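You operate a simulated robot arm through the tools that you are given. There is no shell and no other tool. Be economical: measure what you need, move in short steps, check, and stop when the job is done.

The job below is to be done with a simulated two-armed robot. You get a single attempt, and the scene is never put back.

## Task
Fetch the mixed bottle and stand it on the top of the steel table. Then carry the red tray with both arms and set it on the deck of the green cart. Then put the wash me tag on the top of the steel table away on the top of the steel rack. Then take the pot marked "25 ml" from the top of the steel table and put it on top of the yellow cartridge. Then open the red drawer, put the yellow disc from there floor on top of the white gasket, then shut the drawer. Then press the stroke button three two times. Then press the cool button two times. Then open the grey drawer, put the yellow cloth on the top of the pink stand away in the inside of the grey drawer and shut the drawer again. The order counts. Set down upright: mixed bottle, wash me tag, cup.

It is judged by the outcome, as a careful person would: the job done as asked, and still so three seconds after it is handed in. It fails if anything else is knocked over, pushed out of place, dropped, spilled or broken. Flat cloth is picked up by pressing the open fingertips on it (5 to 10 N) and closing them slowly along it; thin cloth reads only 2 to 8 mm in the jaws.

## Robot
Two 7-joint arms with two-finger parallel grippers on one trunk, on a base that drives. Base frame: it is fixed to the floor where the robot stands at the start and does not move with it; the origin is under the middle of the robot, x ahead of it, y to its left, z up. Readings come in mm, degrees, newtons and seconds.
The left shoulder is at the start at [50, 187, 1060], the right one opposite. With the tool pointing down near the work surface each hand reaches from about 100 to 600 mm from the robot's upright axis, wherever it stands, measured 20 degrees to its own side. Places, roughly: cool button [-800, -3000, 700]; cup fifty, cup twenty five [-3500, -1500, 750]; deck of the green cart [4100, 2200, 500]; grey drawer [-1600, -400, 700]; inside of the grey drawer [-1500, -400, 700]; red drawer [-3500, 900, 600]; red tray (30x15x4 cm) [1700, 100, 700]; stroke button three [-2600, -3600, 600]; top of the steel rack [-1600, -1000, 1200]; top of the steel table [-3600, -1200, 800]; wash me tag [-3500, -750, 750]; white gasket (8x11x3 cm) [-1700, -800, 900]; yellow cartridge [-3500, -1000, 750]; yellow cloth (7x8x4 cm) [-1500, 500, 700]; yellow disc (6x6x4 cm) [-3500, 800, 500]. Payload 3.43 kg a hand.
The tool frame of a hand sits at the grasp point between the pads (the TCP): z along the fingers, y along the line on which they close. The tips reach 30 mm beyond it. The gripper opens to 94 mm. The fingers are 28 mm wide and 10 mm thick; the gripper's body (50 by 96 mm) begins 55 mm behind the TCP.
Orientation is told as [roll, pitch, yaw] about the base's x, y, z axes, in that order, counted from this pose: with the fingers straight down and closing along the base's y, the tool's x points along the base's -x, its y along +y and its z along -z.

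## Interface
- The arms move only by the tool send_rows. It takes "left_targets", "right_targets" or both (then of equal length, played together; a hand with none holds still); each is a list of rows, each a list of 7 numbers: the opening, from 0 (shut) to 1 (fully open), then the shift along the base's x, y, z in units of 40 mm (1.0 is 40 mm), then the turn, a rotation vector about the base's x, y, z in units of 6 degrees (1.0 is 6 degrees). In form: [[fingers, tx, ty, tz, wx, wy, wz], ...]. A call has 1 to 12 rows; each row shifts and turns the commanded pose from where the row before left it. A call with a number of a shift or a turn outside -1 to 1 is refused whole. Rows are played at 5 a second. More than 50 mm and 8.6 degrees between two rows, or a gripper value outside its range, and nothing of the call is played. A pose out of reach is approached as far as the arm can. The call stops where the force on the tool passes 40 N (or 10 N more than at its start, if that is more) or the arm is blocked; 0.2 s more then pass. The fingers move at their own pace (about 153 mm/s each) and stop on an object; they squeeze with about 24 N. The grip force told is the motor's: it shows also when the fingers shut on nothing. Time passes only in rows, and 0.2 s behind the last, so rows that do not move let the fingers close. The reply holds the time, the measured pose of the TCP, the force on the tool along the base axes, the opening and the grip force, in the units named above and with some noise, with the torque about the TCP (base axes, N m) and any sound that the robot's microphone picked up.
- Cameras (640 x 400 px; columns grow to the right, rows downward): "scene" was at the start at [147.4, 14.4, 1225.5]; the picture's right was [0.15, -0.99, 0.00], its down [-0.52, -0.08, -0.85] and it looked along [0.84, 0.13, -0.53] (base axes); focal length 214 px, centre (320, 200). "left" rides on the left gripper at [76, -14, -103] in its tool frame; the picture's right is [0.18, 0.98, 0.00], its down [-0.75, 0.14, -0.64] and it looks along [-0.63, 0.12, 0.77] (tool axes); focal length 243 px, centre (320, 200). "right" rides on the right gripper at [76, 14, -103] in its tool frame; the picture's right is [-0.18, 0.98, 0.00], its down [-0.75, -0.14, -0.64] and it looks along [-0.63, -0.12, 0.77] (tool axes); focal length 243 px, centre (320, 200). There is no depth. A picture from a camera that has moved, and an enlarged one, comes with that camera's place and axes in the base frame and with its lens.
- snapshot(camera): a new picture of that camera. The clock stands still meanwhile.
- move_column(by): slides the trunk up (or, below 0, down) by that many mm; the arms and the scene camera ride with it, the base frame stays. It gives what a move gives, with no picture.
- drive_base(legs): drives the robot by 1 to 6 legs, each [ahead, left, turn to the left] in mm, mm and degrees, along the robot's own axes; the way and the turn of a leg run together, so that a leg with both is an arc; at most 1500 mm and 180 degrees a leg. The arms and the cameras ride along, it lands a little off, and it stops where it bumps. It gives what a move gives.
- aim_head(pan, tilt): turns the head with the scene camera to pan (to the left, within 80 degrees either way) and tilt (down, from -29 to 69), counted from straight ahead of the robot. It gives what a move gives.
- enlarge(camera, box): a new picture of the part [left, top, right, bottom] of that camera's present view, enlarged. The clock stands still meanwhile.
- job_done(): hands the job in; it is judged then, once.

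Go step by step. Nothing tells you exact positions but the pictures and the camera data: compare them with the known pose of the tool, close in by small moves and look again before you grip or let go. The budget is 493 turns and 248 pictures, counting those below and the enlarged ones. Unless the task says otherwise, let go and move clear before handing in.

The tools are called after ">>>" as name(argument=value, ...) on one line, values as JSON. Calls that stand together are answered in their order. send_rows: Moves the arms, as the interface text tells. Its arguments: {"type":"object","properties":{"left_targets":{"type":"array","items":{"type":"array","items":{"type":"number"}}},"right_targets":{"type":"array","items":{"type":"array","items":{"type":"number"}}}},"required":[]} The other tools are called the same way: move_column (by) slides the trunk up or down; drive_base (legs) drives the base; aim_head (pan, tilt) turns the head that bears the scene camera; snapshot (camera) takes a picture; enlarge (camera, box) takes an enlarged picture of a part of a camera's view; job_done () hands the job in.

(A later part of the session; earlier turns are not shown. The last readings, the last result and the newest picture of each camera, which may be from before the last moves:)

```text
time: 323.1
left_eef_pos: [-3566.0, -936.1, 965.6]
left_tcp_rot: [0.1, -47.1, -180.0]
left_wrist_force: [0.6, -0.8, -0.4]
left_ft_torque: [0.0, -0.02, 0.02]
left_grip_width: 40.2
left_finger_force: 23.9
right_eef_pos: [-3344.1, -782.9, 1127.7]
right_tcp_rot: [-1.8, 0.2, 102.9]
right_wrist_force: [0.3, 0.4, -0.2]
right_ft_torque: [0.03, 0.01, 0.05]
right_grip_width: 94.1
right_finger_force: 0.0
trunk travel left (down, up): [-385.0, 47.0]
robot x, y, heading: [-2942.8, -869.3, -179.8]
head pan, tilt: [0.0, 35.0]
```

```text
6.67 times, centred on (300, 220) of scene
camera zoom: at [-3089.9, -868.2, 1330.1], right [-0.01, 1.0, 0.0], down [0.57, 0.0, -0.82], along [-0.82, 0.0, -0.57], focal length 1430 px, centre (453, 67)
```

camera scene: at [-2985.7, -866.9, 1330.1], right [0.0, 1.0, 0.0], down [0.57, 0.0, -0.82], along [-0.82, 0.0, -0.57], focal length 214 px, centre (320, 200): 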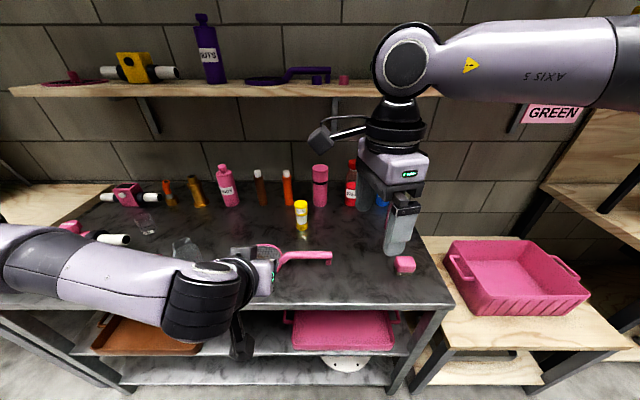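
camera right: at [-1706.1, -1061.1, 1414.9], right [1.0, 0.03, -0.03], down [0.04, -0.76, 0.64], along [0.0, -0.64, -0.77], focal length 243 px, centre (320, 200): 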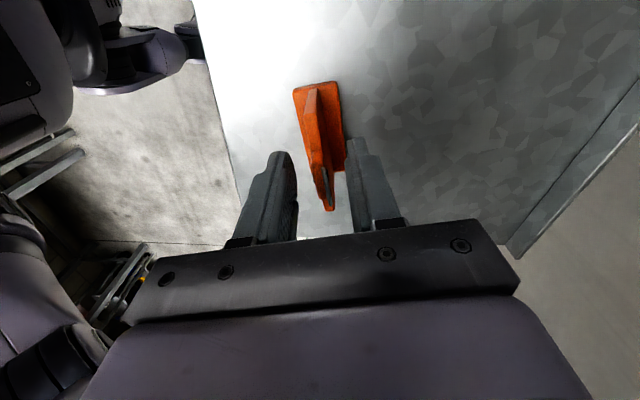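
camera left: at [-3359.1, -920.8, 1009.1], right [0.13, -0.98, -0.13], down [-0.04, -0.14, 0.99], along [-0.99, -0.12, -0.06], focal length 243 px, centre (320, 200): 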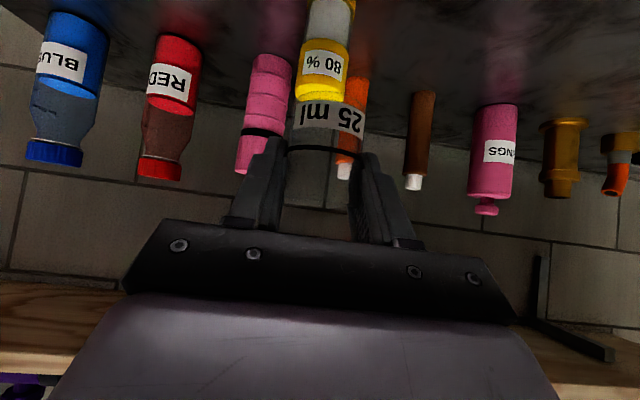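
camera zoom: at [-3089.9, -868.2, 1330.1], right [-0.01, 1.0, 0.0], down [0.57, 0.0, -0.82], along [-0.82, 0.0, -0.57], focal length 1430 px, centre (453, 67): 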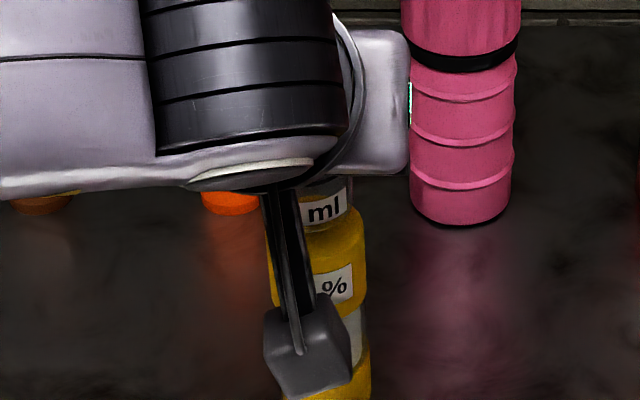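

Aligned; ~13 mm to go. I lower in tiny steps until contact.

>>> send_rows(left_targets=[[0.3, -0.05, 0, -0.1, 0, 0, 0], [0.3, 0, 0, -0.1, 0, 0, 0]])

>>> send_rows(left_targets=[[0.3, 0, 0, -0.05, 0, 0, 0], [0.3, 0, 0, 0, 0, 0, 0]])

>>> send_rows(left_targets=[[0.3, 0, 0, -0.05, 0, 0, 0], [0.3, 0, 0, 0, 0, 0, 0]])

>>> enlarge(camera="left", box=[240, 0, 400, 200])

```text
time: 323.8
left_eef_pos: [-3568.5, -935.5, 959.5]
left_tcp_rot: [0.1, -47.1, 180.0]
left_wrist_force: [0.0, 0.7, 0.1]
left_ft_torque: [0.0, -0.01, -0.01]
left_grip_width: 40.3
left_finger_force: 23.4
right_eef_pos: [-3343.5, -783.7, 1129.9]
right_tcp_rot: [-1.8, 0.3, 102.8]
right_wrist_force: [0.4, -0.6, 1.0]
right_ft_torque: [0.01, -0.01, -0.01]
right_grip_width: 94.1
right_finger_force: 0.1
trunk travel left (down, up): [-385.0, 47.0]
robot x, y, heading: [-2944.8, -871.0, -179.3]
head pan, tilt: [0.0, 35.0]
```

```text
time: 324.4
left_eef_pos: [-3568.8, -935.7, 957.7]
left_tcp_rot: [0.1, -47.2, -180.0]
left_wrist_force: [-0.8, -0.1, 0.5]
left_ft_torque: [-0.03, 0.02, -0.02]
left_grip_width: 40.2
left_finger_force: 24.1
right_eef_pos: [-3343.6, -782.4, 1129.0]
right_tcp_rot: [-1.8, 0.3, 103.0]
right_wrist_force: [0.4, 0.6, 0.3]
right_ft_torque: [-0.01, 0.0, 0.0]
right_grip_width: 93.9
right_finger_force: 0.0
trunk travel left (down, up): [-385.0, 47.0]
robot x, y, heading: [-2944.1, -865.1, -179.8]
head pan, tilt: [0.0, 35.0]
```

```text
time: 324.9
left_eef_pos: [-3568.9, -934.2, 956.6]
left_tcp_rot: [0.1, -47.3, -180.0]
left_wrist_force: [0.8, -0.9, 6.1]
left_ft_torque: [-0.04, -0.03, -0.01]
left_grip_width: 40.3
left_finger_force: 23.9
right_eef_pos: [-3343.9, -782.6, 1129.4]
right_tcp_rot: [-1.7, 0.2, 102.8]
right_wrist_force: [-0.3, -0.1, -0.1]
right_ft_torque: [0.0, 0.01, 0.0]
right_grip_width: 94.1
right_finger_force: 0.1
trunk travel left (down, up): [-385.0, 47.0]
robot x, y, heading: [-2944.7, -868.4, -179.8]
head pan, tilt: [0.0, 35.0]
```

```text
2.00 times, centred on (320, 100) of left
camera zoom: at [-3440.2, -920.2, 968.2], right [0.13, -0.98, -0.13], down [-0.04, -0.14, 0.99], along [-0.99, -0.12, -0.06], focal length 485 px, centre (320, 400)
```

zoom: 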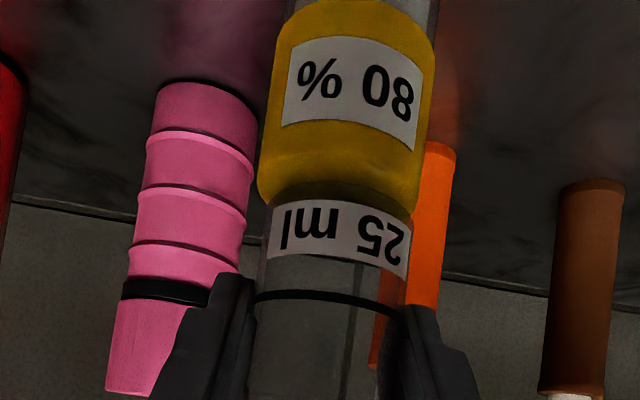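

Contact. I release slowly, symmetric, and look.

>>> send_rows(left_targets=[[0.42, 0, 0, 0, 0, 0, 0], [0.44, 0, 0, 0, 0, 0, 0], [0.47, 0, 0, 0, 0, 0, 0], [0.52, 0, 0, 0, 0, 0, 0], [0.6, 0, 0, 0, 0, 0, 0], [0.7, 0, 0, 0, 0, 0, 0]])

>>> enlarge(camera="left", box=[240, 0, 400, 200])

```text
time: 326.4
left_eef_pos: [-3568.5, -936.3, 954.9]
left_tcp_rot: [0.1, -47.2, -180.0]
left_wrist_force: [-0.6, 0.2, -0.4]
left_ft_torque: [-0.01, -0.01, -0.01]
left_grip_width: 66.0
left_finger_force: 0.1
right_eef_pos: [-3342.6, -782.3, 1128.9]
right_tcp_rot: [-1.7, 0.3, 102.8]
right_wrist_force: [0.0, -0.2, -0.4]
right_ft_torque: [-0.02, 0.04, -0.02]
right_grip_width: 93.9
right_finger_force: 0.0
trunk travel left (down, up): [-385.0, 47.0]
robot x, y, heading: [-2941.5, -872.3, -179.9]
head pan, tilt: [0.0, 35.0]
```

```text
2.00 times, centred on (320, 100) of left
camera zoom: at [-3440.2, -920.2, 967.0], right [0.13, -0.98, -0.13], down [-0.04, -0.14, 0.99], along [-0.99, -0.12, -0.06], focal length 485 px, centre (320, 400)
```

zoom: 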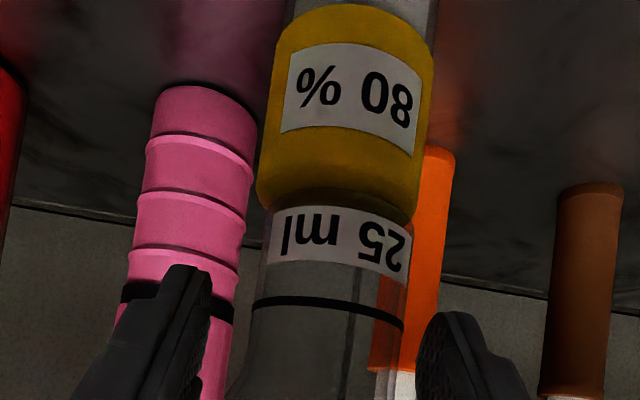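

The cup stands on the cartridge. I withdraw back and up along the finger axis.

>>> send_rows(left_targets=[[0.72, 0.3, 0, 0.28, 0, 0, 0], [0.75, 0.5, 0, 0.46, 0, 0, 0], [0.75, 0.6, 0, 0.55, 0, 0, 0], [0.75, 0.7, 0, 0.5, 0, 0, 0], [0.75, 0.8, 0, 0.4, 0, 0, 0], [0.75, 0.8, 0, 0.2, 0, 0, 0]])

>>> enlarge(camera="left", box=[200, 0, 440, 150])

>>> enlarge(camera="scene", box=[240, 170, 360, 245])

```text
time: 327.8
left_eef_pos: [-3419.9, -935.7, 1052.2]
left_tcp_rot: [0.1, -47.2, -179.9]
left_wrist_force: [-0.1, 0.0, 0.6]
left_ft_torque: [-0.02, 0.02, 0.01]
left_grip_width: 70.3
left_finger_force: 0.0
right_eef_pos: [-3343.1, -782.1, 1129.2]
right_tcp_rot: [-1.7, 0.2, 102.9]
right_wrist_force: [-0.2, 0.4, -0.1]
right_ft_torque: [0.02, 0.02, 0.05]
right_grip_width: 94.0
right_finger_force: 0.1
trunk travel left (down, up): [-385.0, 47.0]
robot x, y, heading: [-2942.3, -868.9, -179.8]
head pan, tilt: [0.0, 35.0]
```

```text
2.67 times, centred on (320, 75) of left
camera zoom: at [-3291.6, -920.1, 1063.4], right [0.13, -0.98, -0.13], down [-0.04, -0.14, 0.99], along [-0.99, -0.12, -0.06], focal length 647 px, centre (320, 533)
```

zoom: 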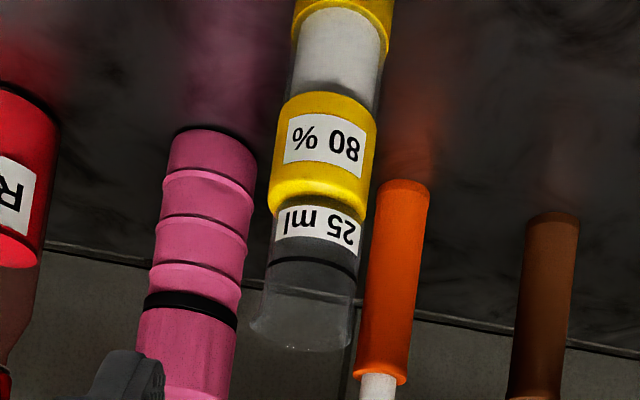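

```text
5.33 times, centred on (300, 208) of scene
camera zoom: at [-3089.6, -868.1, 1330.1], right [-0.01, 1.0, 0.0], down [0.57, 0.0, -0.82], along [-0.82, 0.0, -0.57], focal length 1144 px, centre (427, 160)
```

zoom: 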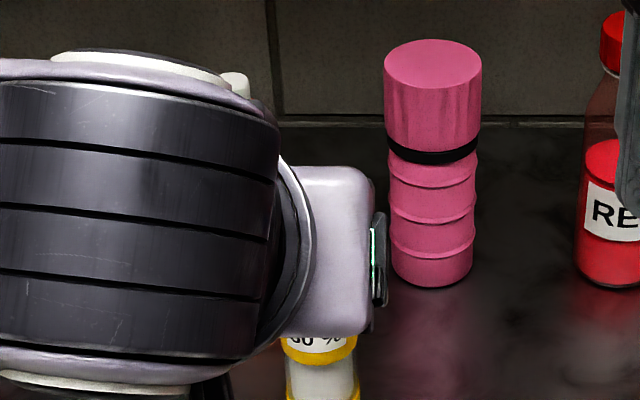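

The cup stands on the yellow cartridge. Next the red drawer at (-3500,900): I back off and drive over.

>>> drive_base(legs=[[-390, 0, 0], [0, -900, 0], [0, -820, 0]])

>>> aim_head(pan=0, tilt=35)

>>> snapshot(camera="scene")

```text
time: 338.6
left_eef_pos: [-3029.6, 797.5, 1050.0]
left_tcp_rot: [0.1, -47.1, 179.4]
left_wrist_force: [-0.3, 0.6, -0.4]
left_ft_torque: [0.0, -0.03, 0.0]
left_grip_width: 70.7
left_finger_force: 0.0
right_eef_pos: [-2950.4, 950.5, 1129.0]
right_tcp_rot: [-1.8, 0.1, 102.3]
right_wrist_force: [-0.1, -0.3, -0.5]
right_ft_torque: [-0.01, 0.01, 0.02]
right_grip_width: 94.1
right_finger_force: 0.0
trunk travel left (down, up): [-385.0, 47.0]
robot x, y, heading: [-2555.8, 861.1, 179.7]
head pan, tilt: [0.0, 35.0]
```

```text
time: 339.1
left_eef_pos: [-3029.8, 797.7, 1051.5]
left_tcp_rot: [0.1, -47.0, 179.5]
left_wrist_force: [-0.6, -0.8, 0.3]
left_ft_torque: [0.0, -0.01, 0.0]
left_grip_width: 70.4
left_finger_force: 0.0
right_eef_pos: [-2951.7, 950.2, 1130.6]
right_tcp_rot: [-1.7, 0.2, 102.2]
right_wrist_force: [0.1, 0.0, -0.1]
right_ft_torque: [-0.01, -0.01, -0.01]
right_grip_width: 93.8
right_finger_force: 0.0
trunk travel left (down, up): [-385.0, 47.0]
robot x, y, heading: [-2552.9, 858.0, 179.6]
head pan, tilt: [0.0, 35.0]
```

```text
108 pictures are left
camera scene: at [-2698.2, 861.9, 1330.1], right [0.0, 1.0, 0.0], down [0.57, 0.0, -0.82], along [-0.82, 0.0, -0.57], focal length 214 px, centre (320, 200)
```

scene: 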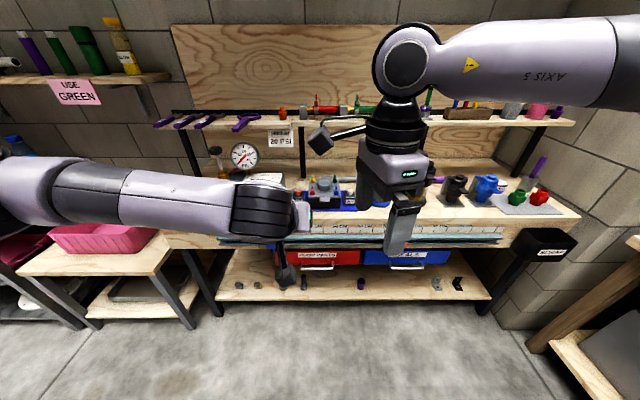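

The red drawer with a white bar handle is under the bench top. I lower the trunk and turn the left hand horizontal with the fingers closing vertically for the bar.

>>> move_column(by=-300)

>>> send_rows(left_targets=[[1, 0.2, 0, 0, 0, 1, 0], [1, 0.2, 0, 0, 0, 1, 0], [1, 0.2, 0, 0, 0, 1, 0], [1, 0.2, 0, 0, 0, 1, 0], [1, 0.2, 0, 0, 0, 1, 0], [1, 0.2, 0, 0, 0, 1, 0], [1, 0.2, 0, 0, 0, 1, 0], [1, 0.2, 0, 0, 0, 0.15, 0]])

>>> send_rows(left_targets=[[1, 0, 0, 0, 1, 0, 0], [1, 0, 0, 0, 1, 0, 0], [1, 0, 0, 0, 1, 0, 0], [1, 0, 0, 0, 1, 0, 0], [1, 0, 0, 0, 1, 0, 0], [1, 0, 0, 0, 1, 0, 0], [1, 0, 0, 0, 1, 0, 0], [1, 0, 0, 0, 1, 0, 0], [1, 0, 0, 0, 1, 0, 0], [1, 0, 0, 0, 1, 0, 0], [1, 0, 0, 0, 1, 0, 0], [1, 0, 0, 0, 1, 0, 0]])

>>> snapshot(camera="scene")

```text
time: 342.1
left_eef_pos: [-3029.6, 798.7, 750.9]
left_tcp_rot: [0.1, -47.1, 179.4]
left_wrist_force: [0.3, 0.4, 0.1]
left_ft_torque: [-0.03, 0.01, 0.05]
left_grip_width: 70.4
left_finger_force: 0.0
right_eef_pos: [-2950.3, 950.1, 828.5]
right_tcp_rot: [-1.6, 0.1, 102.3]
right_wrist_force: [-0.1, -0.8, 0.1]
right_ft_torque: [-0.05, -0.02, 0.01]
right_grip_width: 93.9
right_finger_force: 0.1
trunk travel left (down, up): [-85.0, 347.0]
robot x, y, heading: [-2550.6, 858.6, 179.6]
head pan, tilt: [0.0, 35.0]
```

```text
time: 343.9
left_eef_pos: [-2965.8, 798.0, 750.4]
left_tcp_rot: [104.0, -89.6, 75.7]
left_wrist_force: [-0.1, 0.3, -0.1]
left_ft_torque: [-0.04, 0.0, 0.02]
left_grip_width: 93.8
left_finger_force: 0.1
right_eef_pos: [-2950.3, 949.8, 829.1]
right_tcp_rot: [-1.7, 0.2, 102.3]
right_wrist_force: [0.3, 0.1, 0.0]
right_ft_torque: [-0.01, 0.02, 0.04]
right_grip_width: 94.0
right_finger_force: 0.0
trunk travel left (down, up): [-85.0, 347.0]
robot x, y, heading: [-2552.2, 866.6, 179.8]
head pan, tilt: [0.0, 35.0]
```

```text
time: 346.6
left_eef_pos: [-2965.5, 798.2, 750.9]
left_tcp_rot: [-90.3, -18.3, -90.0]
left_wrist_force: [0.0, -0.3, -1.2]
left_ft_torque: [0.01, 0.01, -0.02]
left_grip_width: 93.8
left_finger_force: 0.0
right_eef_pos: [-2950.0, 949.9, 830.3]
right_tcp_rot: [-1.6, 0.2, 102.4]
right_wrist_force: [-0.9, 0.2, -0.4]
right_ft_torque: [0.03, -0.01, 0.0]
right_grip_width: 94.1
right_finger_force: 0.0
trunk travel left (down, up): [-85.0, 347.0]
robot x, y, heading: [-2551.4, 856.9, 179.7]
head pan, tilt: [0.0, 35.0]
```

```text
107 pictures are left
camera scene: at [-2698.2, 862.0, 1030.1], right [0.0, 1.0, 0.0], down [0.57, 0.0, -0.82], along [-0.82, 0.0, -0.57], focal length 214 px, centre (320, 200)
```

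scene: 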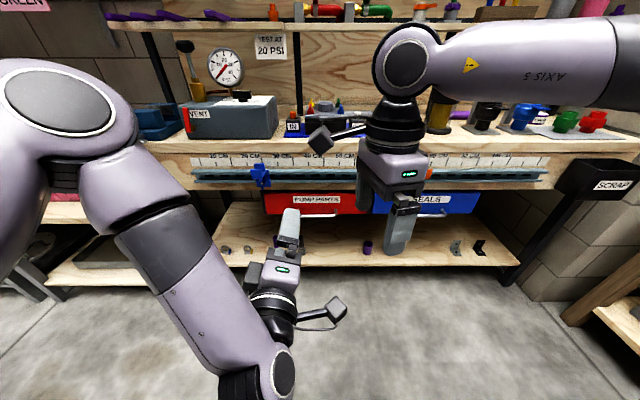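

>>> send_rows(left_targets=[[1, 0, 0, 0, 1, 0, 0], [1, 0, 0, 0, 1, 0, 0], [1, 0, 0, 0, 1, 0, 0]], right_targets=[[1, 0.5, 0.5, 0.8, 0, 0, 0], [1, 0.5, 0.5, 0.8, 0, 0, 0], [1, 0.5, 0.5, 0.8, 0, 0, 0]])

>>> enlarge(camera="scene", box=[240, 160, 400, 260])

>>> snapshot(camera="left")

```text
time: 347.4
left_eef_pos: [-2965.5, 798.6, 750.8]
left_tcp_rot: [-90.3, -0.2, -90.0]
left_wrist_force: [-1.4, -1.4, -0.2]
left_ft_torque: [0.0, 0.03, -0.02]
left_grip_width: 93.9
left_finger_force: 0.0
right_eef_pos: [-2889.5, 1010.7, 925.9]
right_tcp_rot: [-1.8, 0.2, 102.2]
right_wrist_force: [0.3, 0.7, 0.6]
right_ft_torque: [0.01, -0.02, 0.01]
right_grip_width: 94.0
right_finger_force: 0.1
trunk travel left (down, up): [-85.0, 347.0]
robot x, y, heading: [-2551.9, 863.1, 179.7]
head pan, tilt: [0.0, 35.0]
```

```text
4.00 times, centred on (320, 210) of scene
camera zoom: at [-2698.2, 862.0, 1030.0], right [0.0, 1.0, 0.0], down [0.57, 0.0, -0.82], along [-0.82, 0.0, -0.57], focal length 858 px, centre (320, 160)
```

zoom: 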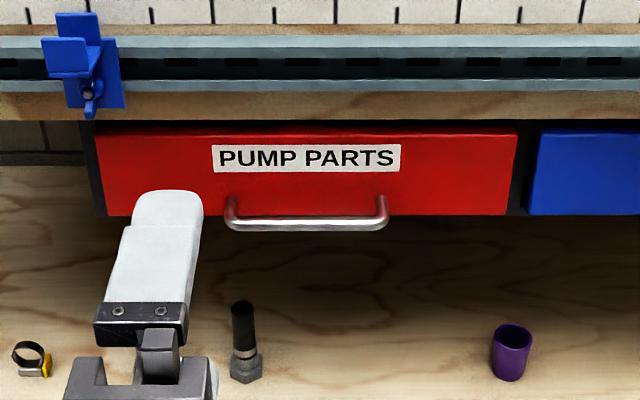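

```text
105 pictures are left
camera left: at [-2861.5, 875.1, 762.4], right [-0.01, 0.18, -0.98], down [0.64, -0.75, -0.14], along [-0.77, -0.63, -0.11], focal length 243 px, centre (320, 200)
```

left: 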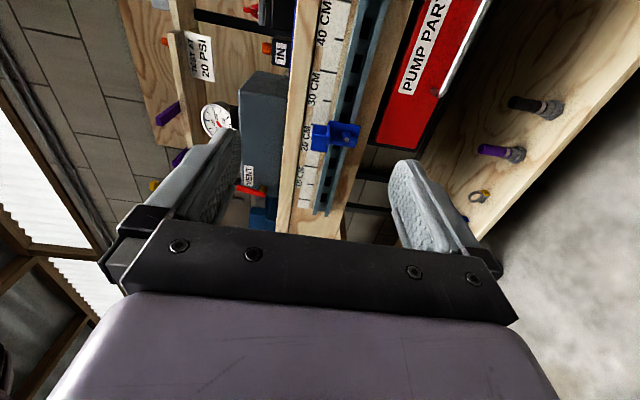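

The handle bar seems at ≈(-3314, 780…922, ~525). I bring the left hand in front of it for a closer measure.

>>> send_rows(left_targets=[[0.7, -0.77, 0.21, -0.8, 0, 0, 0], [0.7, -0.77, 0.21, -0.8, 0, 0, 0], [0.7, -0.77, 0.21, -0.8, 0, 0, 0], [0.7, -0.77, 0.21, -0.8, 0, 0, 0], [0.7, -0.77, 0.21, -0.8, 0, 0, 0], [0.7, -0.77, 0.21, -0.8, 0, 0, 0]])

>>> snapshot(camera="left")

>>> snapshot(camera="scene")

```text
time: 348.8
left_eef_pos: [-3128.5, 896.8, 618.3]
left_tcp_rot: [-89.6, -0.4, -89.4]
left_wrist_force: [0.7, 0.2, 1.1]
left_ft_torque: [-0.02, -0.06, 0.04]
left_grip_width: 66.0
left_finger_force: 0.0
left hand out of reach, approached as far as the arm can: row 3, 4, 5, 6
right_eef_pos: [-2890.9, 1011.3, 924.7]
right_tcp_rot: [-1.8, 0.3, 102.3]
right_wrist_force: [-0.1, -0.3, 0.3]
right_ft_torque: [0.0, 0.0, 0.02]
right_grip_width: 93.9
right_finger_force: 0.0
trunk travel left (down, up): [-85.0, 347.0]
robot x, y, heading: [-2553.2, 863.3, 179.9]
head pan, tilt: [0.0, 35.0]
```

```text
104 pictures are left
camera left: at [-3026.0, 975.0, 631.8], right [0.0, 0.18, -0.98], down [0.65, -0.75, -0.13], along [-0.76, -0.64, -0.12], focal length 243 px, centre (320, 200)
```

left: 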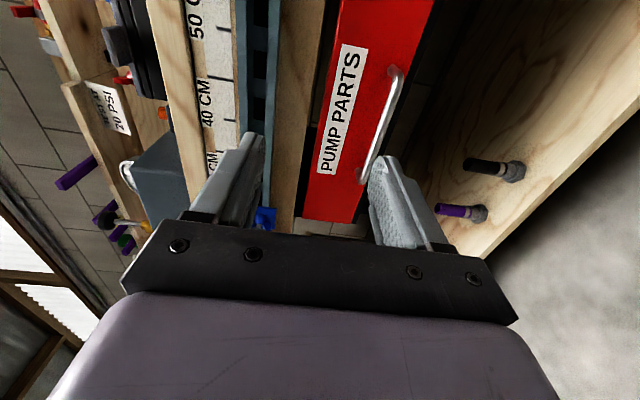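

```text
103 pictures are left
camera scene: at [-2698.2, 861.9, 1030.1], right [0.0, 1.0, 0.0], down [0.57, 0.0, -0.82], along [-0.82, 0.0, -0.57], focal length 214 px, centre (320, 200)
```

scene: 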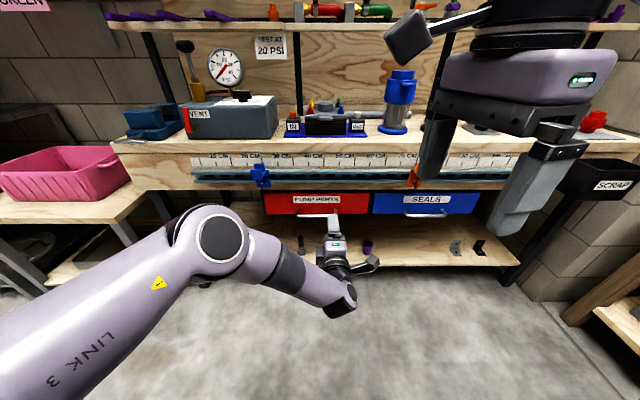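

Handle confirmed at ≈(-3322, 780…922, 525). I retract the hand, bring the base closer and 70 mm right, then approach.

>>> send_rows(left_targets=[[0.6, 1, -0.1, -0.3, 0, 0, 0], [0.6, 1, -0.1, -0.3, 0, 0, 0], [0.6, 1, -0.1, -0.3, 0, 0, 0], [0.6, 1, -0.1, -0.3, 0, 0, 0], [0.6, 1, -0.1, -0.3, 0, 0, 0], [0.6, 1, -0.1, -0.3, 0, 0, 0]])

>>> drive_base(legs=[[290, -70, 0]])

```text
time: 350.1
left_eef_pos: [-2963.3, 868.0, 586.2]
left_tcp_rot: [-90.5, -0.5, -87.5]
left_wrist_force: [-0.7, -0.4, -0.2]
left_ft_torque: [0.0, 0.03, -0.03]
left_grip_width: 56.5
left_finger_force: 0.0
left hand out of reach, approached as far as the arm can: row 1, 3, 4, 5, 6
right_eef_pos: [-2889.6, 1011.4, 924.9]
right_tcp_rot: [-1.7, 0.2, 102.2]
right_wrist_force: [0.2, -0.6, -0.4]
right_ft_torque: [0.04, 0.0, 0.01]
right_grip_width: 94.0
right_finger_force: 0.1
trunk travel left (down, up): [-85.0, 347.0]
robot x, y, heading: [-2553.1, 861.3, 179.6]
head pan, tilt: [0.0, 35.0]
```

```text
time: 352.2
left_eef_pos: [-3249.2, 936.6, 583.1]
left_tcp_rot: [-90.0, -0.7, -87.6]
left_wrist_force: [0.0, -0.6, 0.5]
left_ft_torque: [0.0, -0.01, -0.02]
left_grip_width: 56.3
left_finger_force: 0.1
right_eef_pos: [-3178.7, 1079.9, 924.5]
right_tcp_rot: [-1.7, 0.2, 102.4]
right_wrist_force: [-0.3, 0.8, -0.1]
right_ft_torque: [0.0, 0.01, 0.02]
right_grip_width: 94.0
right_finger_force: 0.1
trunk travel left (down, up): [-85.0, 347.0]
robot x, y, heading: [-2842.6, 930.8, 179.7]
head pan, tilt: [0.0, 35.0]
```

>>> send_rows(left_targets=[[0.5, 0, -0.6, -0.4, 0, 0, 0], [0.5, 0, -0.6, -0.4, 0, 0, 0], [0.5, 0, -0.6, -0.4, 0, 0, 0], [0.5, 0, -0.4, -0.25, 0, 0, -0.4]])

>>> snapshot(camera="left")

```text
time: 353.2
left_eef_pos: [-3252.1, 920.6, 603.5]
left_tcp_rot: [-89.6, -0.7, -89.8]
left_wrist_force: [0.5, -0.1, 0.4]
left_ft_torque: [0.02, 0.0, 0.0]
left_grip_width: 46.9
left_finger_force: 0.0
left hand out of reach, approached as far as the arm can: row 1, 2, 3, 4
right_eef_pos: [-3178.3, 1080.3, 925.2]
right_tcp_rot: [-1.7, 0.2, 102.4]
right_wrist_force: [0.0, -0.4, -0.5]
right_ft_torque: [-0.03, 0.0, 0.02]
right_grip_width: 93.8
right_finger_force: 0.1
trunk travel left (down, up): [-85.0, 347.0]
robot x, y, heading: [-2841.8, 936.2, 180.1]
head pan, tilt: [0.0, 35.0]
```

```text
102 pictures are left
camera left: at [-3148.4, 998.5, 615.2], right [0.0, 0.17, -0.99], down [0.65, -0.75, -0.13], along [-0.76, -0.64, -0.11], focal length 243 px, centre (320, 200)
```

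left: 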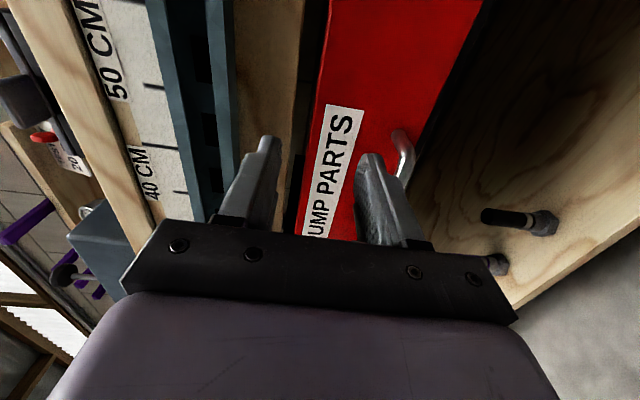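

The arm is at its limit so far to the inside. I shift the base right so that the handle is more to the left hand's own side.

>>> drive_base(legs=[[0, -170, 0]])

>>> send_rows(left_targets=[[0.5, 0.2, -0.9, 0, 0, 0, 0], [0.5, 0.2, -0.9, 0, 0, 0, 0], [0.5, 0, -0.9, 0, 0, 0, 0], [0.5, 0, -0.9, -0.3, 0, 0, 0], [0.5, 0, -0.9, -0.4, 0, 0, 0], [0.5, 0, -0.9, -0.4, 0, 0, 0], [0.5, 0, -0.6, -0.4, 0, 0, 0], [0.5, 0, 0, -0.4, 0, 0, 0]])

```text
time: 354.6
left_eef_pos: [-3251.2, 1090.6, 602.9]
left_tcp_rot: [-89.6, -0.6, -89.6]
left_wrist_force: [-0.5, -0.7, 0.3]
left_ft_torque: [-0.04, -0.01, 0.03]
left_grip_width: 46.9
left_finger_force: 0.1
right_eef_pos: [-3177.0, 1250.4, 924.6]
right_tcp_rot: [-1.8, 0.2, 102.4]
right_wrist_force: [-1.0, -0.7, 0.5]
right_ft_torque: [0.03, 0.0, 0.02]
right_grip_width: 93.7
right_finger_force: 0.0
trunk travel left (down, up): [-85.0, 347.0]
robot x, y, heading: [-2841.4, 1101.8, 180.0]
head pan, tilt: [0.0, 35.0]
```

```text
time: 356.4
left_eef_pos: [-3263.6, 1028.7, 664.5]
left_tcp_rot: [-89.7, -0.8, -89.5]
left_wrist_force: [0.2, -0.6, -0.4]
left_ft_torque: [-0.04, -0.01, 0.0]
left_grip_width: 46.9
left_finger_force: 0.1
left hand out of reach, approached as far as the arm can: row 1, 2, 3, 4, 5, 6, 7, 8
right_eef_pos: [-3178.4, 1250.7, 926.9]
right_tcp_rot: [-1.7, 0.2, 102.3]
right_wrist_force: [0.7, 0.0, 0.4]
right_ft_torque: [0.02, -0.03, 0.02]
right_grip_width: 94.0
right_finger_force: 0.2
trunk travel left (down, up): [-85.0, 347.0]
robot x, y, heading: [-2838.9, 1098.7, 180.1]
head pan, tilt: [0.0, 35.0]
```

With the trunk fully lowered the hand would reach the right height near the robot's midline. I lower it and move the base so that the handle is straight ahead.

>>> drive_base(legs=[[-40, 250, 0]])

>>> move_column(by=-82)

>>> send_rows(left_targets=[[0.5, 0, 0.6, -0.4, 0, 0, 0], [0.5, 0, 0.6, -0.4, 0, 0, 0], [0.5, 0, 0.4, -0.4, 0, 0, 0], [0.5, 0, 0.2, -0.3, 0, 0, 0]])

>>> snapshot(camera="left")

```text
time: 358.3
left_eef_pos: [-3224.3, 780.4, 664.4]
left_tcp_rot: [-89.6, -0.8, -89.5]
left_wrist_force: [0.2, 0.1, -0.3]
left_ft_torque: [-0.02, -0.01, 0.04]
left_grip_width: 47.0
left_finger_force: 0.2
right_eef_pos: [-3140.3, 1001.9, 924.9]
right_tcp_rot: [-1.7, 0.2, 102.5]
right_wrist_force: [-0.8, -0.2, 0.7]
right_ft_torque: [0.02, -0.02, 0.0]
right_grip_width: 93.9
right_finger_force: 0.2
trunk travel left (down, up): [-85.0, 347.0]
robot x, y, heading: [-2800.3, 851.8, 180.3]
head pan, tilt: [0.0, 35.0]
```

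```text
time: 359.5
left_eef_pos: [-3224.0, 780.8, 581.5]
left_tcp_rot: [-89.6, -0.7, -89.5]
left_wrist_force: [0.1, 0.4, -0.7]
left_ft_torque: [0.01, 0.04, 0.02]
left_grip_width: 47.0
left_finger_force: 0.1
right_eef_pos: [-3139.1, 1002.3, 844.4]
right_tcp_rot: [-1.6, 0.2, 102.5]
right_wrist_force: [-0.6, 0.6, -0.8]
right_ft_torque: [0.05, 0.01, -0.01]
right_grip_width: 94.3
right_finger_force: 0.0
trunk travel left (down, up): [-3.0, 429.0]
robot x, y, heading: [-2798.0, 856.1, 179.9]
head pan, tilt: [0.0, 35.0]
```

```text
time: 360.5
left_eef_pos: [-3225.6, 852.9, 522.4]
left_tcp_rot: [-89.6, -0.7, -89.5]
left_wrist_force: [-0.1, 0.0, -0.1]
left_ft_torque: [0.02, 0.0, 0.03]
left_grip_width: 46.7
left_finger_force: 0.1
right_eef_pos: [-3139.7, 1001.9, 842.8]
right_tcp_rot: [-1.7, 0.3, 102.5]
right_wrist_force: [0.0, 0.7, -0.9]
right_ft_torque: [0.01, 0.01, -0.01]
right_grip_width: 94.2
right_finger_force: 0.1
trunk travel left (down, up): [-3.0, 429.0]
robot x, y, heading: [-2800.9, 852.1, 180.1]
head pan, tilt: [0.0, 35.0]
```

```text
101 pictures are left
camera left: at [-3121.9, 930.7, 534.5], right [0.01, 0.17, -0.99], down [0.65, -0.75, -0.13], along [-0.76, -0.64, -0.12], focal length 243 px, centre (320, 200)
```

left: 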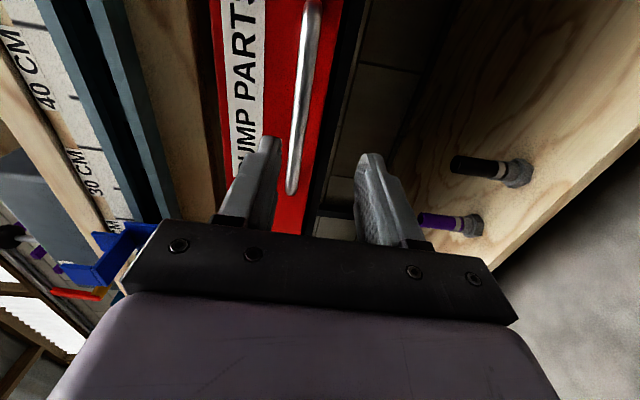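

The bar is centred between the fingers (bar z≈535). I raise 12 mm, roll in with the base and check.

>>> send_rows(left_targets=[[0.6, 0, 0, 0.3, 0, 0, 0], [0.6, 0, 0, 0, 0, 0, 0]])

>>> drive_base(legs=[[72, 0, 0]])

>>> snapshot(camera="left")

```text
time: 361.1
left_eef_pos: [-3224.1, 852.4, 534.7]
left_tcp_rot: [-89.7, -0.8, -89.5]
left_wrist_force: [0.2, -0.1, -0.3]
left_ft_torque: [0.0, -0.03, -0.01]
left_grip_width: 56.4
left_finger_force: 0.1
right_eef_pos: [-3138.7, 1002.5, 843.2]
right_tcp_rot: [-1.8, 0.3, 102.6]
right_wrist_force: [0.4, -0.2, 0.5]
right_ft_torque: [0.01, 0.01, 0.0]
right_grip_width: 94.0
right_finger_force: 0.1
trunk travel left (down, up): [-3.0, 429.0]
robot x, y, heading: [-2801.9, 852.7, 179.9]
head pan, tilt: [0.0, 35.0]
```

```text
time: 362.1
left_eef_pos: [-3297.0, 852.6, 534.7]
left_tcp_rot: [-89.6, -0.7, -89.4]
left_wrist_force: [-0.6, 0.7, -0.7]
left_ft_torque: [0.02, -0.03, 0.01]
left_grip_width: 56.4
left_finger_force: 0.0
right_eef_pos: [-3210.4, 1002.7, 843.7]
right_tcp_rot: [-1.6, 0.2, 102.5]
right_wrist_force: [-0.3, -0.4, -0.5]
right_ft_torque: [-0.01, -0.03, -0.02]
right_grip_width: 93.9
right_finger_force: 0.1
trunk travel left (down, up): [-3.0, 429.0]
robot x, y, heading: [-2867.6, 857.8, 179.9]
head pan, tilt: [0.0, 35.0]
```

```text
100 pictures are left
camera left: at [-3193.5, 930.2, 546.7], right [0.01, 0.17, -0.99], down [0.65, -0.75, -0.13], along [-0.76, -0.64, -0.12], focal length 243 px, centre (320, 200)
```

left: 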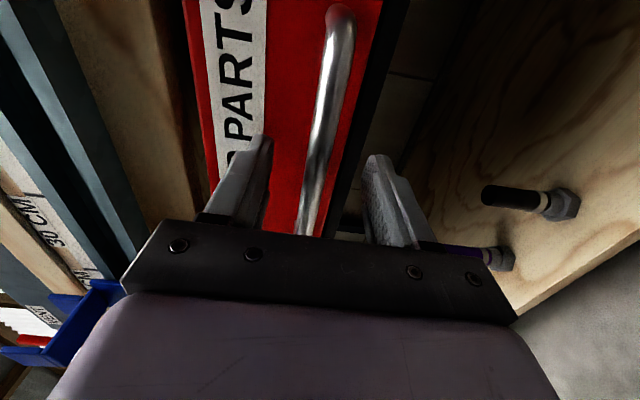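

The bar runs between the fingers. I close on it.

>>> send_rows(left_targets=[[0.3, 0, 0, 0, 0, 0, 0], [0, 0, 0, 0, 0, 0, 0], [0, 0, 0, 0, 0, 0, 0], [0, 0, 0, 0, 0, 0, 0]])

```text
time: 363.1
left_eef_pos: [-3295.9, 851.7, 537.8]
left_tcp_rot: [-90.3, -0.5, -89.3]
left_wrist_force: [5.5, -2.0, 27.9]
left_ft_torque: [0.86, 0.07, -0.35]
left_grip_width: 15.9
left_finger_force: 45.4
right_eef_pos: [-3209.5, 1002.2, 844.6]
right_tcp_rot: [-1.6, 0.2, 102.5]
right_wrist_force: [0.0, -1.0, 0.6]
right_ft_torque: [0.02, 0.01, 0.01]
right_grip_width: 93.9
right_finger_force: 0.0
trunk travel left (down, up): [-3.0, 429.0]
robot x, y, heading: [-2871.3, 855.2, 179.7]
head pan, tilt: [0.0, 35.0]
```

Gripped (16 mm). I relieve the vertical force and pull the drawer by driving back.

>>> send_rows(left_targets=[[0, 0, 0, 0.12, 0, 0, 0], [0, 0, 0, 0, 0, 0, 0]])

>>> drive_base(legs=[[-120, 0, 0]])

>>> snapshot(camera="scene")

```text
time: 363.7
left_eef_pos: [-3294.6, 852.0, 538.0]
left_tcp_rot: [-89.4, -0.7, -89.5]
left_wrist_force: [-1.5, 4.1, 3.9]
left_ft_torque: [0.98, 0.01, 0.65]
left_grip_width: 15.6
left_finger_force: 44.9
right_eef_pos: [-3211.2, 1002.3, 843.6]
right_tcp_rot: [-1.6, 0.2, 102.5]
right_wrist_force: [0.1, 1.0, -1.2]
right_ft_torque: [-0.03, -0.02, 0.01]
right_grip_width: 93.9
right_finger_force: 0.0
trunk travel left (down, up): [-3.0, 429.0]
robot x, y, heading: [-2872.0, 851.1, 179.9]
head pan, tilt: [0.0, 35.0]
```

```text
time: 364.9
left_eef_pos: [-3174.6, 852.2, 536.9]
left_tcp_rot: [-89.3, -0.8, -89.6]
left_wrist_force: [-0.2, -1.6, -9.4]
left_ft_torque: [0.78, -0.03, -0.06]
left_grip_width: 15.4
left_finger_force: 45.7
right_eef_pos: [-3090.7, 1002.4, 843.3]
right_tcp_rot: [-1.7, 0.2, 102.4]
right_wrist_force: [0.5, 0.6, -0.1]
right_ft_torque: [0.01, 0.0, 0.0]
right_grip_width: 93.9
right_finger_force: 0.1
trunk travel left (down, up): [-3.0, 429.0]
robot x, y, heading: [-2751.9, 855.1, 179.7]
head pan, tilt: [0.0, 35.0]
```

```text
99 pictures are left
camera scene: at [-2897.7, 854.0, 947.9], right [0.0, 1.0, 0.0], down [0.57, 0.0, -0.82], along [-0.82, 0.0, -0.57], focal length 214 px, centre (320, 200)
```

scene: 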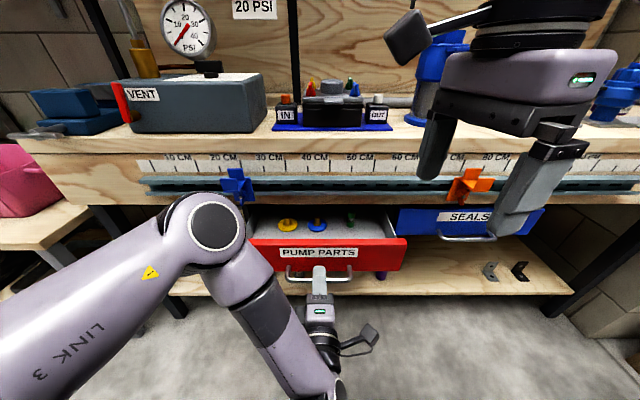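

The drawer opens; yellow, blue and green discs are inside. I pull another 120 mm.

>>> drive_base(legs=[[-120, 0, 0]])

>>> snapshot(camera="scene")

```text
time: 366.2
left_eef_pos: [-3055.7, 852.6, 537.6]
left_tcp_rot: [-89.3, -0.8, -89.6]
left_wrist_force: [0.3, 4.0, -6.9]
left_ft_torque: [0.88, -0.03, -0.06]
left_grip_width: 15.6
left_finger_force: 46.0
right_eef_pos: [-2970.6, 1001.4, 843.2]
right_tcp_rot: [-1.6, 0.2, 102.4]
right_wrist_force: [0.6, 0.8, -0.1]
right_ft_torque: [0.02, -0.01, 0.02]
right_grip_width: 94.2
right_finger_force: 0.1
trunk travel left (down, up): [-3.0, 429.0]
robot x, y, heading: [-2630.5, 848.8, 179.9]
head pan, tilt: [0.0, 35.0]
```

```text
98 pictures are left
camera scene: at [-2778.2, 853.8, 948.0], right [0.0, 1.0, 0.0], down [0.57, 0.0, -0.82], along [-0.82, 0.0, -0.57], focal length 214 px, centre (320, 200)
```

scene: 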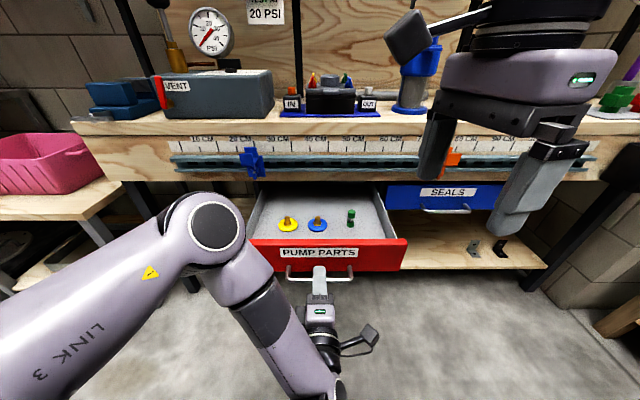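

Drawer is open 240 mm. I release the handle and back off a little, then unroll the left hand.

>>> send_rows(left_targets=[[0.3, 0, 0, 0, 0, 0, 0], [0.6, 0, 0, 0, 0, 0, 0], [0.7, 0, 0, 0, 0, 0, 0]])

>>> drive_base(legs=[[-100, 0, 0]])

>>> send_rows(left_targets=[[1, 0, -0.4, 0.5, -1, 0, 0], [1, 0, -0.4, 0.5, -1, 0, 0], [1, 0, -0.4, 0.5, -1, 0, 0], [1, 0, -0.4, 0.5, -1, 0, 0], [1, 0, -0.4, 0.5, -1, 0, 0], [1, 0, -0.4, 0.5, -1, 0, 0], [1, 0, -0.4, 0.5, -1, 0, 0], [1, 0, -0.4, 0.5, -1, 0, 0], [1, 0, -0.4, 0.5, -1, 0, 0], [1, 0, -0.4, 0.5, -1, 0, 0], [1, 0, -0.4, 0.5, -1, 0, 0], [1, 0, -0.4, 0.5, -1, 0, 0]])

>>> send_rows(left_targets=[[1, 0, 0, 0, -1, 0, 0], [1, 0, 0, 0, -1, 0, 0], [1, 0, 0, 0, -1, 0, 0], [1, 0, 0, 0, 0, -1, 0], [1, 0, 0, 0, 0, -1, 0], [1, 0, 0, 0, 0, -1, 0], [1, 0, 0, 0, 0, -1, 0], [1, 0, 0, 0, 0, -1, 0], [1, 0, 0, 0, 0, -1, 0], [1, 0, 0, 0, 0, -1, 0]])

>>> move_column(by=120)

>>> enlarge(camera="scene", box=[240, 180, 400, 280])

```text
time: 367.0
left_eef_pos: [-3055.8, 852.7, 538.5]
left_tcp_rot: [-89.4, -0.8, -89.5]
left_wrist_force: [0.0, 0.6, -0.6]
left_ft_torque: [-0.03, 0.01, 0.02]
left_grip_width: 65.6
left_finger_force: 0.0
right_eef_pos: [-2970.5, 1003.2, 843.8]
right_tcp_rot: [-1.6, 0.2, 102.3]
right_wrist_force: [0.7, 1.2, -0.8]
right_ft_torque: [0.0, -0.02, -0.02]
right_grip_width: 93.9
right_finger_force: 0.2
trunk travel left (down, up): [-3.0, 429.0]
robot x, y, heading: [-2628.7, 854.1, 180.0]
head pan, tilt: [0.0, 35.0]
```

```text
time: 368.1
left_eef_pos: [-2955.5, 853.2, 537.9]
left_tcp_rot: [-89.4, -0.8, -89.7]
left_wrist_force: [0.7, 0.6, 0.1]
left_ft_torque: [0.0, 0.02, 0.01]
left_grip_width: 65.7
left_finger_force: 0.0
right_eef_pos: [-2870.4, 1002.3, 843.8]
right_tcp_rot: [-1.7, 0.2, 102.3]
right_wrist_force: [0.0, 0.5, -1.0]
right_ft_torque: [0.0, 0.02, -0.02]
right_grip_width: 94.0
right_finger_force: 0.1
trunk travel left (down, up): [-3.0, 429.0]
robot x, y, heading: [-2534.6, 855.8, 179.7]
head pan, tilt: [0.0, 35.0]
```

```text
time: 370.7
left_eef_pos: [-2978.0, 676.5, 777.4]
left_tcp_rot: [-90.2, -72.9, -89.0]
left_wrist_force: [-0.5, 0.0, -0.6]
left_ft_torque: [-0.01, 0.03, 0.01]
left_grip_width: 94.1
left_finger_force: 0.1
left hand out of reach, approached as far as the arm can: row 10, 11, 12
right_eef_pos: [-2869.8, 1002.1, 842.8]
right_tcp_rot: [-1.7, 0.2, 102.4]
right_wrist_force: [-0.5, -0.7, -0.2]
right_ft_torque: [0.04, -0.02, 0.01]
right_grip_width: 94.1
right_finger_force: 0.1
trunk travel left (down, up): [-3.0, 429.0]
robot x, y, heading: [-2531.5, 853.6, 179.9]
head pan, tilt: [0.0, 35.0]
```

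```text
time: 372.9
left_eef_pos: [-2977.9, 676.7, 778.4]
left_tcp_rot: [1.5, -48.3, 178.7]
left_wrist_force: [-0.5, 0.7, 0.1]
left_ft_torque: [0.01, 0.0, -0.04]
left_grip_width: 94.1
left_finger_force: 0.1
right_eef_pos: [-2870.2, 1002.4, 841.5]
right_tcp_rot: [-1.7, 0.2, 102.4]
right_wrist_force: [0.0, 1.9, 0.2]
right_ft_torque: [-0.02, 0.02, -0.01]
right_grip_width: 94.0
right_finger_force: 0.0
trunk travel left (down, up): [-3.0, 429.0]
robot x, y, heading: [-2533.6, 849.8, 179.9]
head pan, tilt: [0.0, 35.0]
```

```text
time: 374.4
left_eef_pos: [-2976.9, 675.5, 898.3]
left_tcp_rot: [1.6, -48.3, 178.8]
left_wrist_force: [-0.1, 0.3, 0.0]
left_ft_torque: [0.01, -0.01, 0.02]
left_grip_width: 94.0
left_finger_force: 0.0
right_eef_pos: [-2870.6, 1001.9, 963.0]
right_tcp_rot: [-1.7, 0.3, 102.4]
right_wrist_force: [-0.8, -0.8, 0.1]
right_ft_torque: [-0.01, 0.0, -0.02]
right_grip_width: 94.2
right_finger_force: 0.1
trunk travel left (down, up): [-123.0, 309.0]
robot x, y, heading: [-2530.9, 853.1, 179.7]
head pan, tilt: [0.0, 35.0]
```

```text
4.00 times, centred on (320, 230) of scene
camera zoom: at [-2678.1, 853.5, 1068.0], right [0.0, 1.0, 0.0], down [0.57, 0.0, -0.82], along [-0.82, 0.0, -0.57], focal length 858 px, centre (320, 80)
```

zoom: 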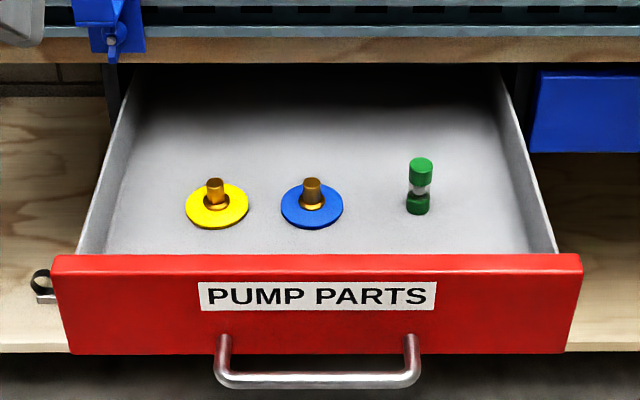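

The yellow disc with a brass stem is at ≈(-3279,754), drawer floor z≈500. I drive closer and bring the tilted left hand to a pre-grasp above it.

>>> drive_base(legs=[[205, 0, 0]])

>>> send_rows(left_targets=[[0.6, -0.12, 0.245, -0.94, 0, 0, 0], [0.6, -0.12, 0.245, -0.94, 0, 0, 0], [0.6, -0.12, 0.245, -0.94, 0, 0, 0], [0.6, -0.12, 0.245, -0.94, 0, 0, 0], [0.6, -0.12, 0.245, -0.94, 0, 0, 0], [0.6, -0.12, 0.245, -0.94, 0, 0, 0], [0.6, -0.12, 0.245, -0.94, 0, 0, 0], [0.6, -0.12, 0.245, -0.94, 0, 0, 0]])

>>> snapshot(camera="left")

>>> snapshot(camera="scene")

```text
time: 376.0
left_eef_pos: [-3177.5, 677.7, 897.4]
left_tcp_rot: [1.5, -48.3, 178.7]
left_wrist_force: [-0.1, -0.5, -0.7]
left_ft_torque: [0.01, 0.0, 0.02]
left_grip_width: 93.9
left_finger_force: 0.1
right_eef_pos: [-3070.6, 1002.5, 963.0]
right_tcp_rot: [-1.7, 0.2, 102.4]
right_wrist_force: [0.1, 1.1, 0.2]
right_ft_torque: [-0.05, -0.03, -0.01]
right_grip_width: 93.8
right_finger_force: 0.0
trunk travel left (down, up): [-123.0, 309.0]
robot x, y, heading: [-2732.5, 853.4, 179.9]
head pan, tilt: [0.0, 35.0]
```

```text
time: 377.8
left_eef_pos: [-3215.8, 755.4, 596.1]
left_tcp_rot: [1.4, -48.4, 178.7]
left_wrist_force: [0.0, 0.5, -0.6]
left_ft_torque: [-0.02, -0.02, 0.03]
left_grip_width: 56.6
left_finger_force: 0.0
right_eef_pos: [-3069.7, 1001.9, 963.0]
right_tcp_rot: [-1.6, 0.2, 102.5]
right_wrist_force: [-0.1, -0.3, 0.2]
right_ft_torque: [0.0, 0.01, 0.01]
right_grip_width: 94.0
right_finger_force: 0.1
trunk travel left (down, up): [-123.0, 309.0]
robot x, y, heading: [-2731.8, 855.7, 180.1]
head pan, tilt: [0.0, 35.0]
```

```text
96 pictures are left
camera left: at [-3086.8, 770.3, 605.4], right [0.12, -0.99, -0.12], down [-0.02, -0.12, 0.99], along [-0.99, -0.12, -0.04], focal length 243 px, centre (320, 200)
```

left: 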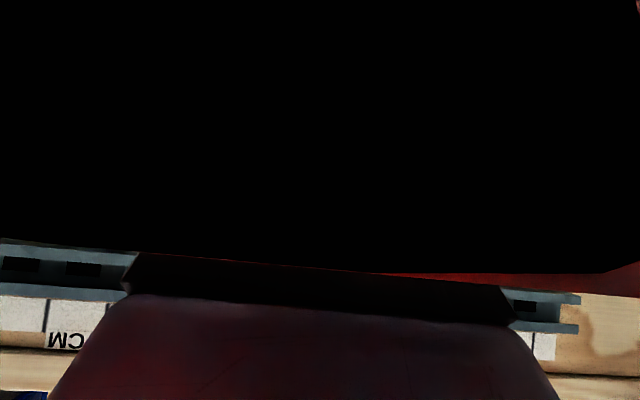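

```text
95 pictures are left
camera scene: at [-2877.5, 854.3, 1068.1], right [0.0, 1.0, 0.0], down [0.57, 0.0, -0.82], along [-0.82, 0.0, -0.57], focal length 214 px, centre (320, 200)
```

scene: 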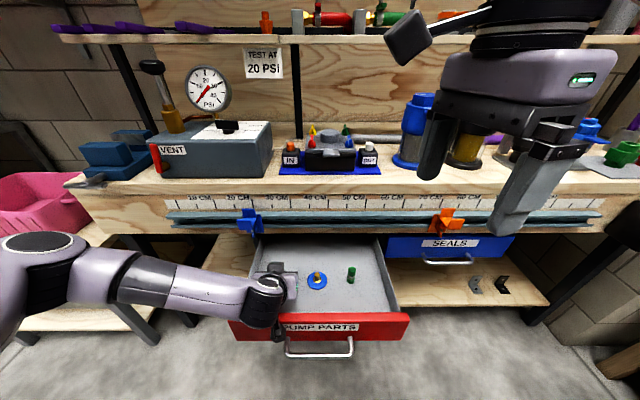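

The wrist camera would hit the drawer front in this tilt, so I raise and turn the hand straight down instead.

>>> send_rows(left_targets=[[0.6, 0, 0, 0.8, 0, 0, 0], [0.6, 0, 0, 0.8, 0, 0, 0], [0.6, 0, 0, 0, 0, -1, 0], [0.6, 0, 0, 0, 0, -1, 0], [0.6, 0, 0, 0, 0, -1, 0], [0.6, 0, 0, 0, 0, -1, 0], [0.6, -0.3, 0, 0, 0, -1, 0], [0.6, -0.3, 0, 0, 0, -1, 0], [0.6, -0.5, 0, 0, 0, -1, 0], [0.6, -0.5, 0, 0, 0, -1, 0]])

>>> snapshot(camera="left")

```text
time: 380.0
left_eef_pos: [-3280.7, 756.4, 661.0]
left_tcp_rot: [0.5, -0.3, 179.2]
left_wrist_force: [0.3, 0.0, 0.2]
left_ft_torque: [0.02, -0.03, 0.0]
left_grip_width: 56.3
left_finger_force: 0.1
right_eef_pos: [-3070.8, 1002.1, 963.0]
right_tcp_rot: [-1.6, 0.2, 102.3]
right_wrist_force: [-0.5, -0.4, -0.9]
right_ft_torque: [-0.01, 0.0, 0.0]
right_grip_width: 94.0
right_finger_force: 0.0
trunk travel left (down, up): [-123.0, 309.0]
robot x, y, heading: [-2729.3, 850.8, 179.8]
head pan, tilt: [0.0, 35.0]
```

```text
94 pictures are left
camera left: at [-3202.2, 770.6, 761.1], right [0.17, -0.99, 0.01], down [-0.75, -0.12, 0.65], along [-0.64, -0.11, -0.76], focal length 243 px, centre (320, 200)
```

left: 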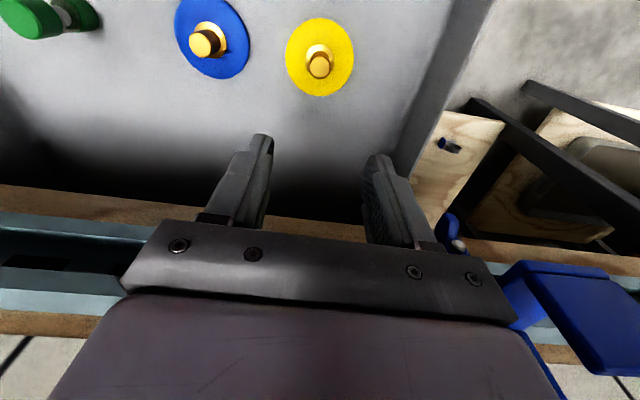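

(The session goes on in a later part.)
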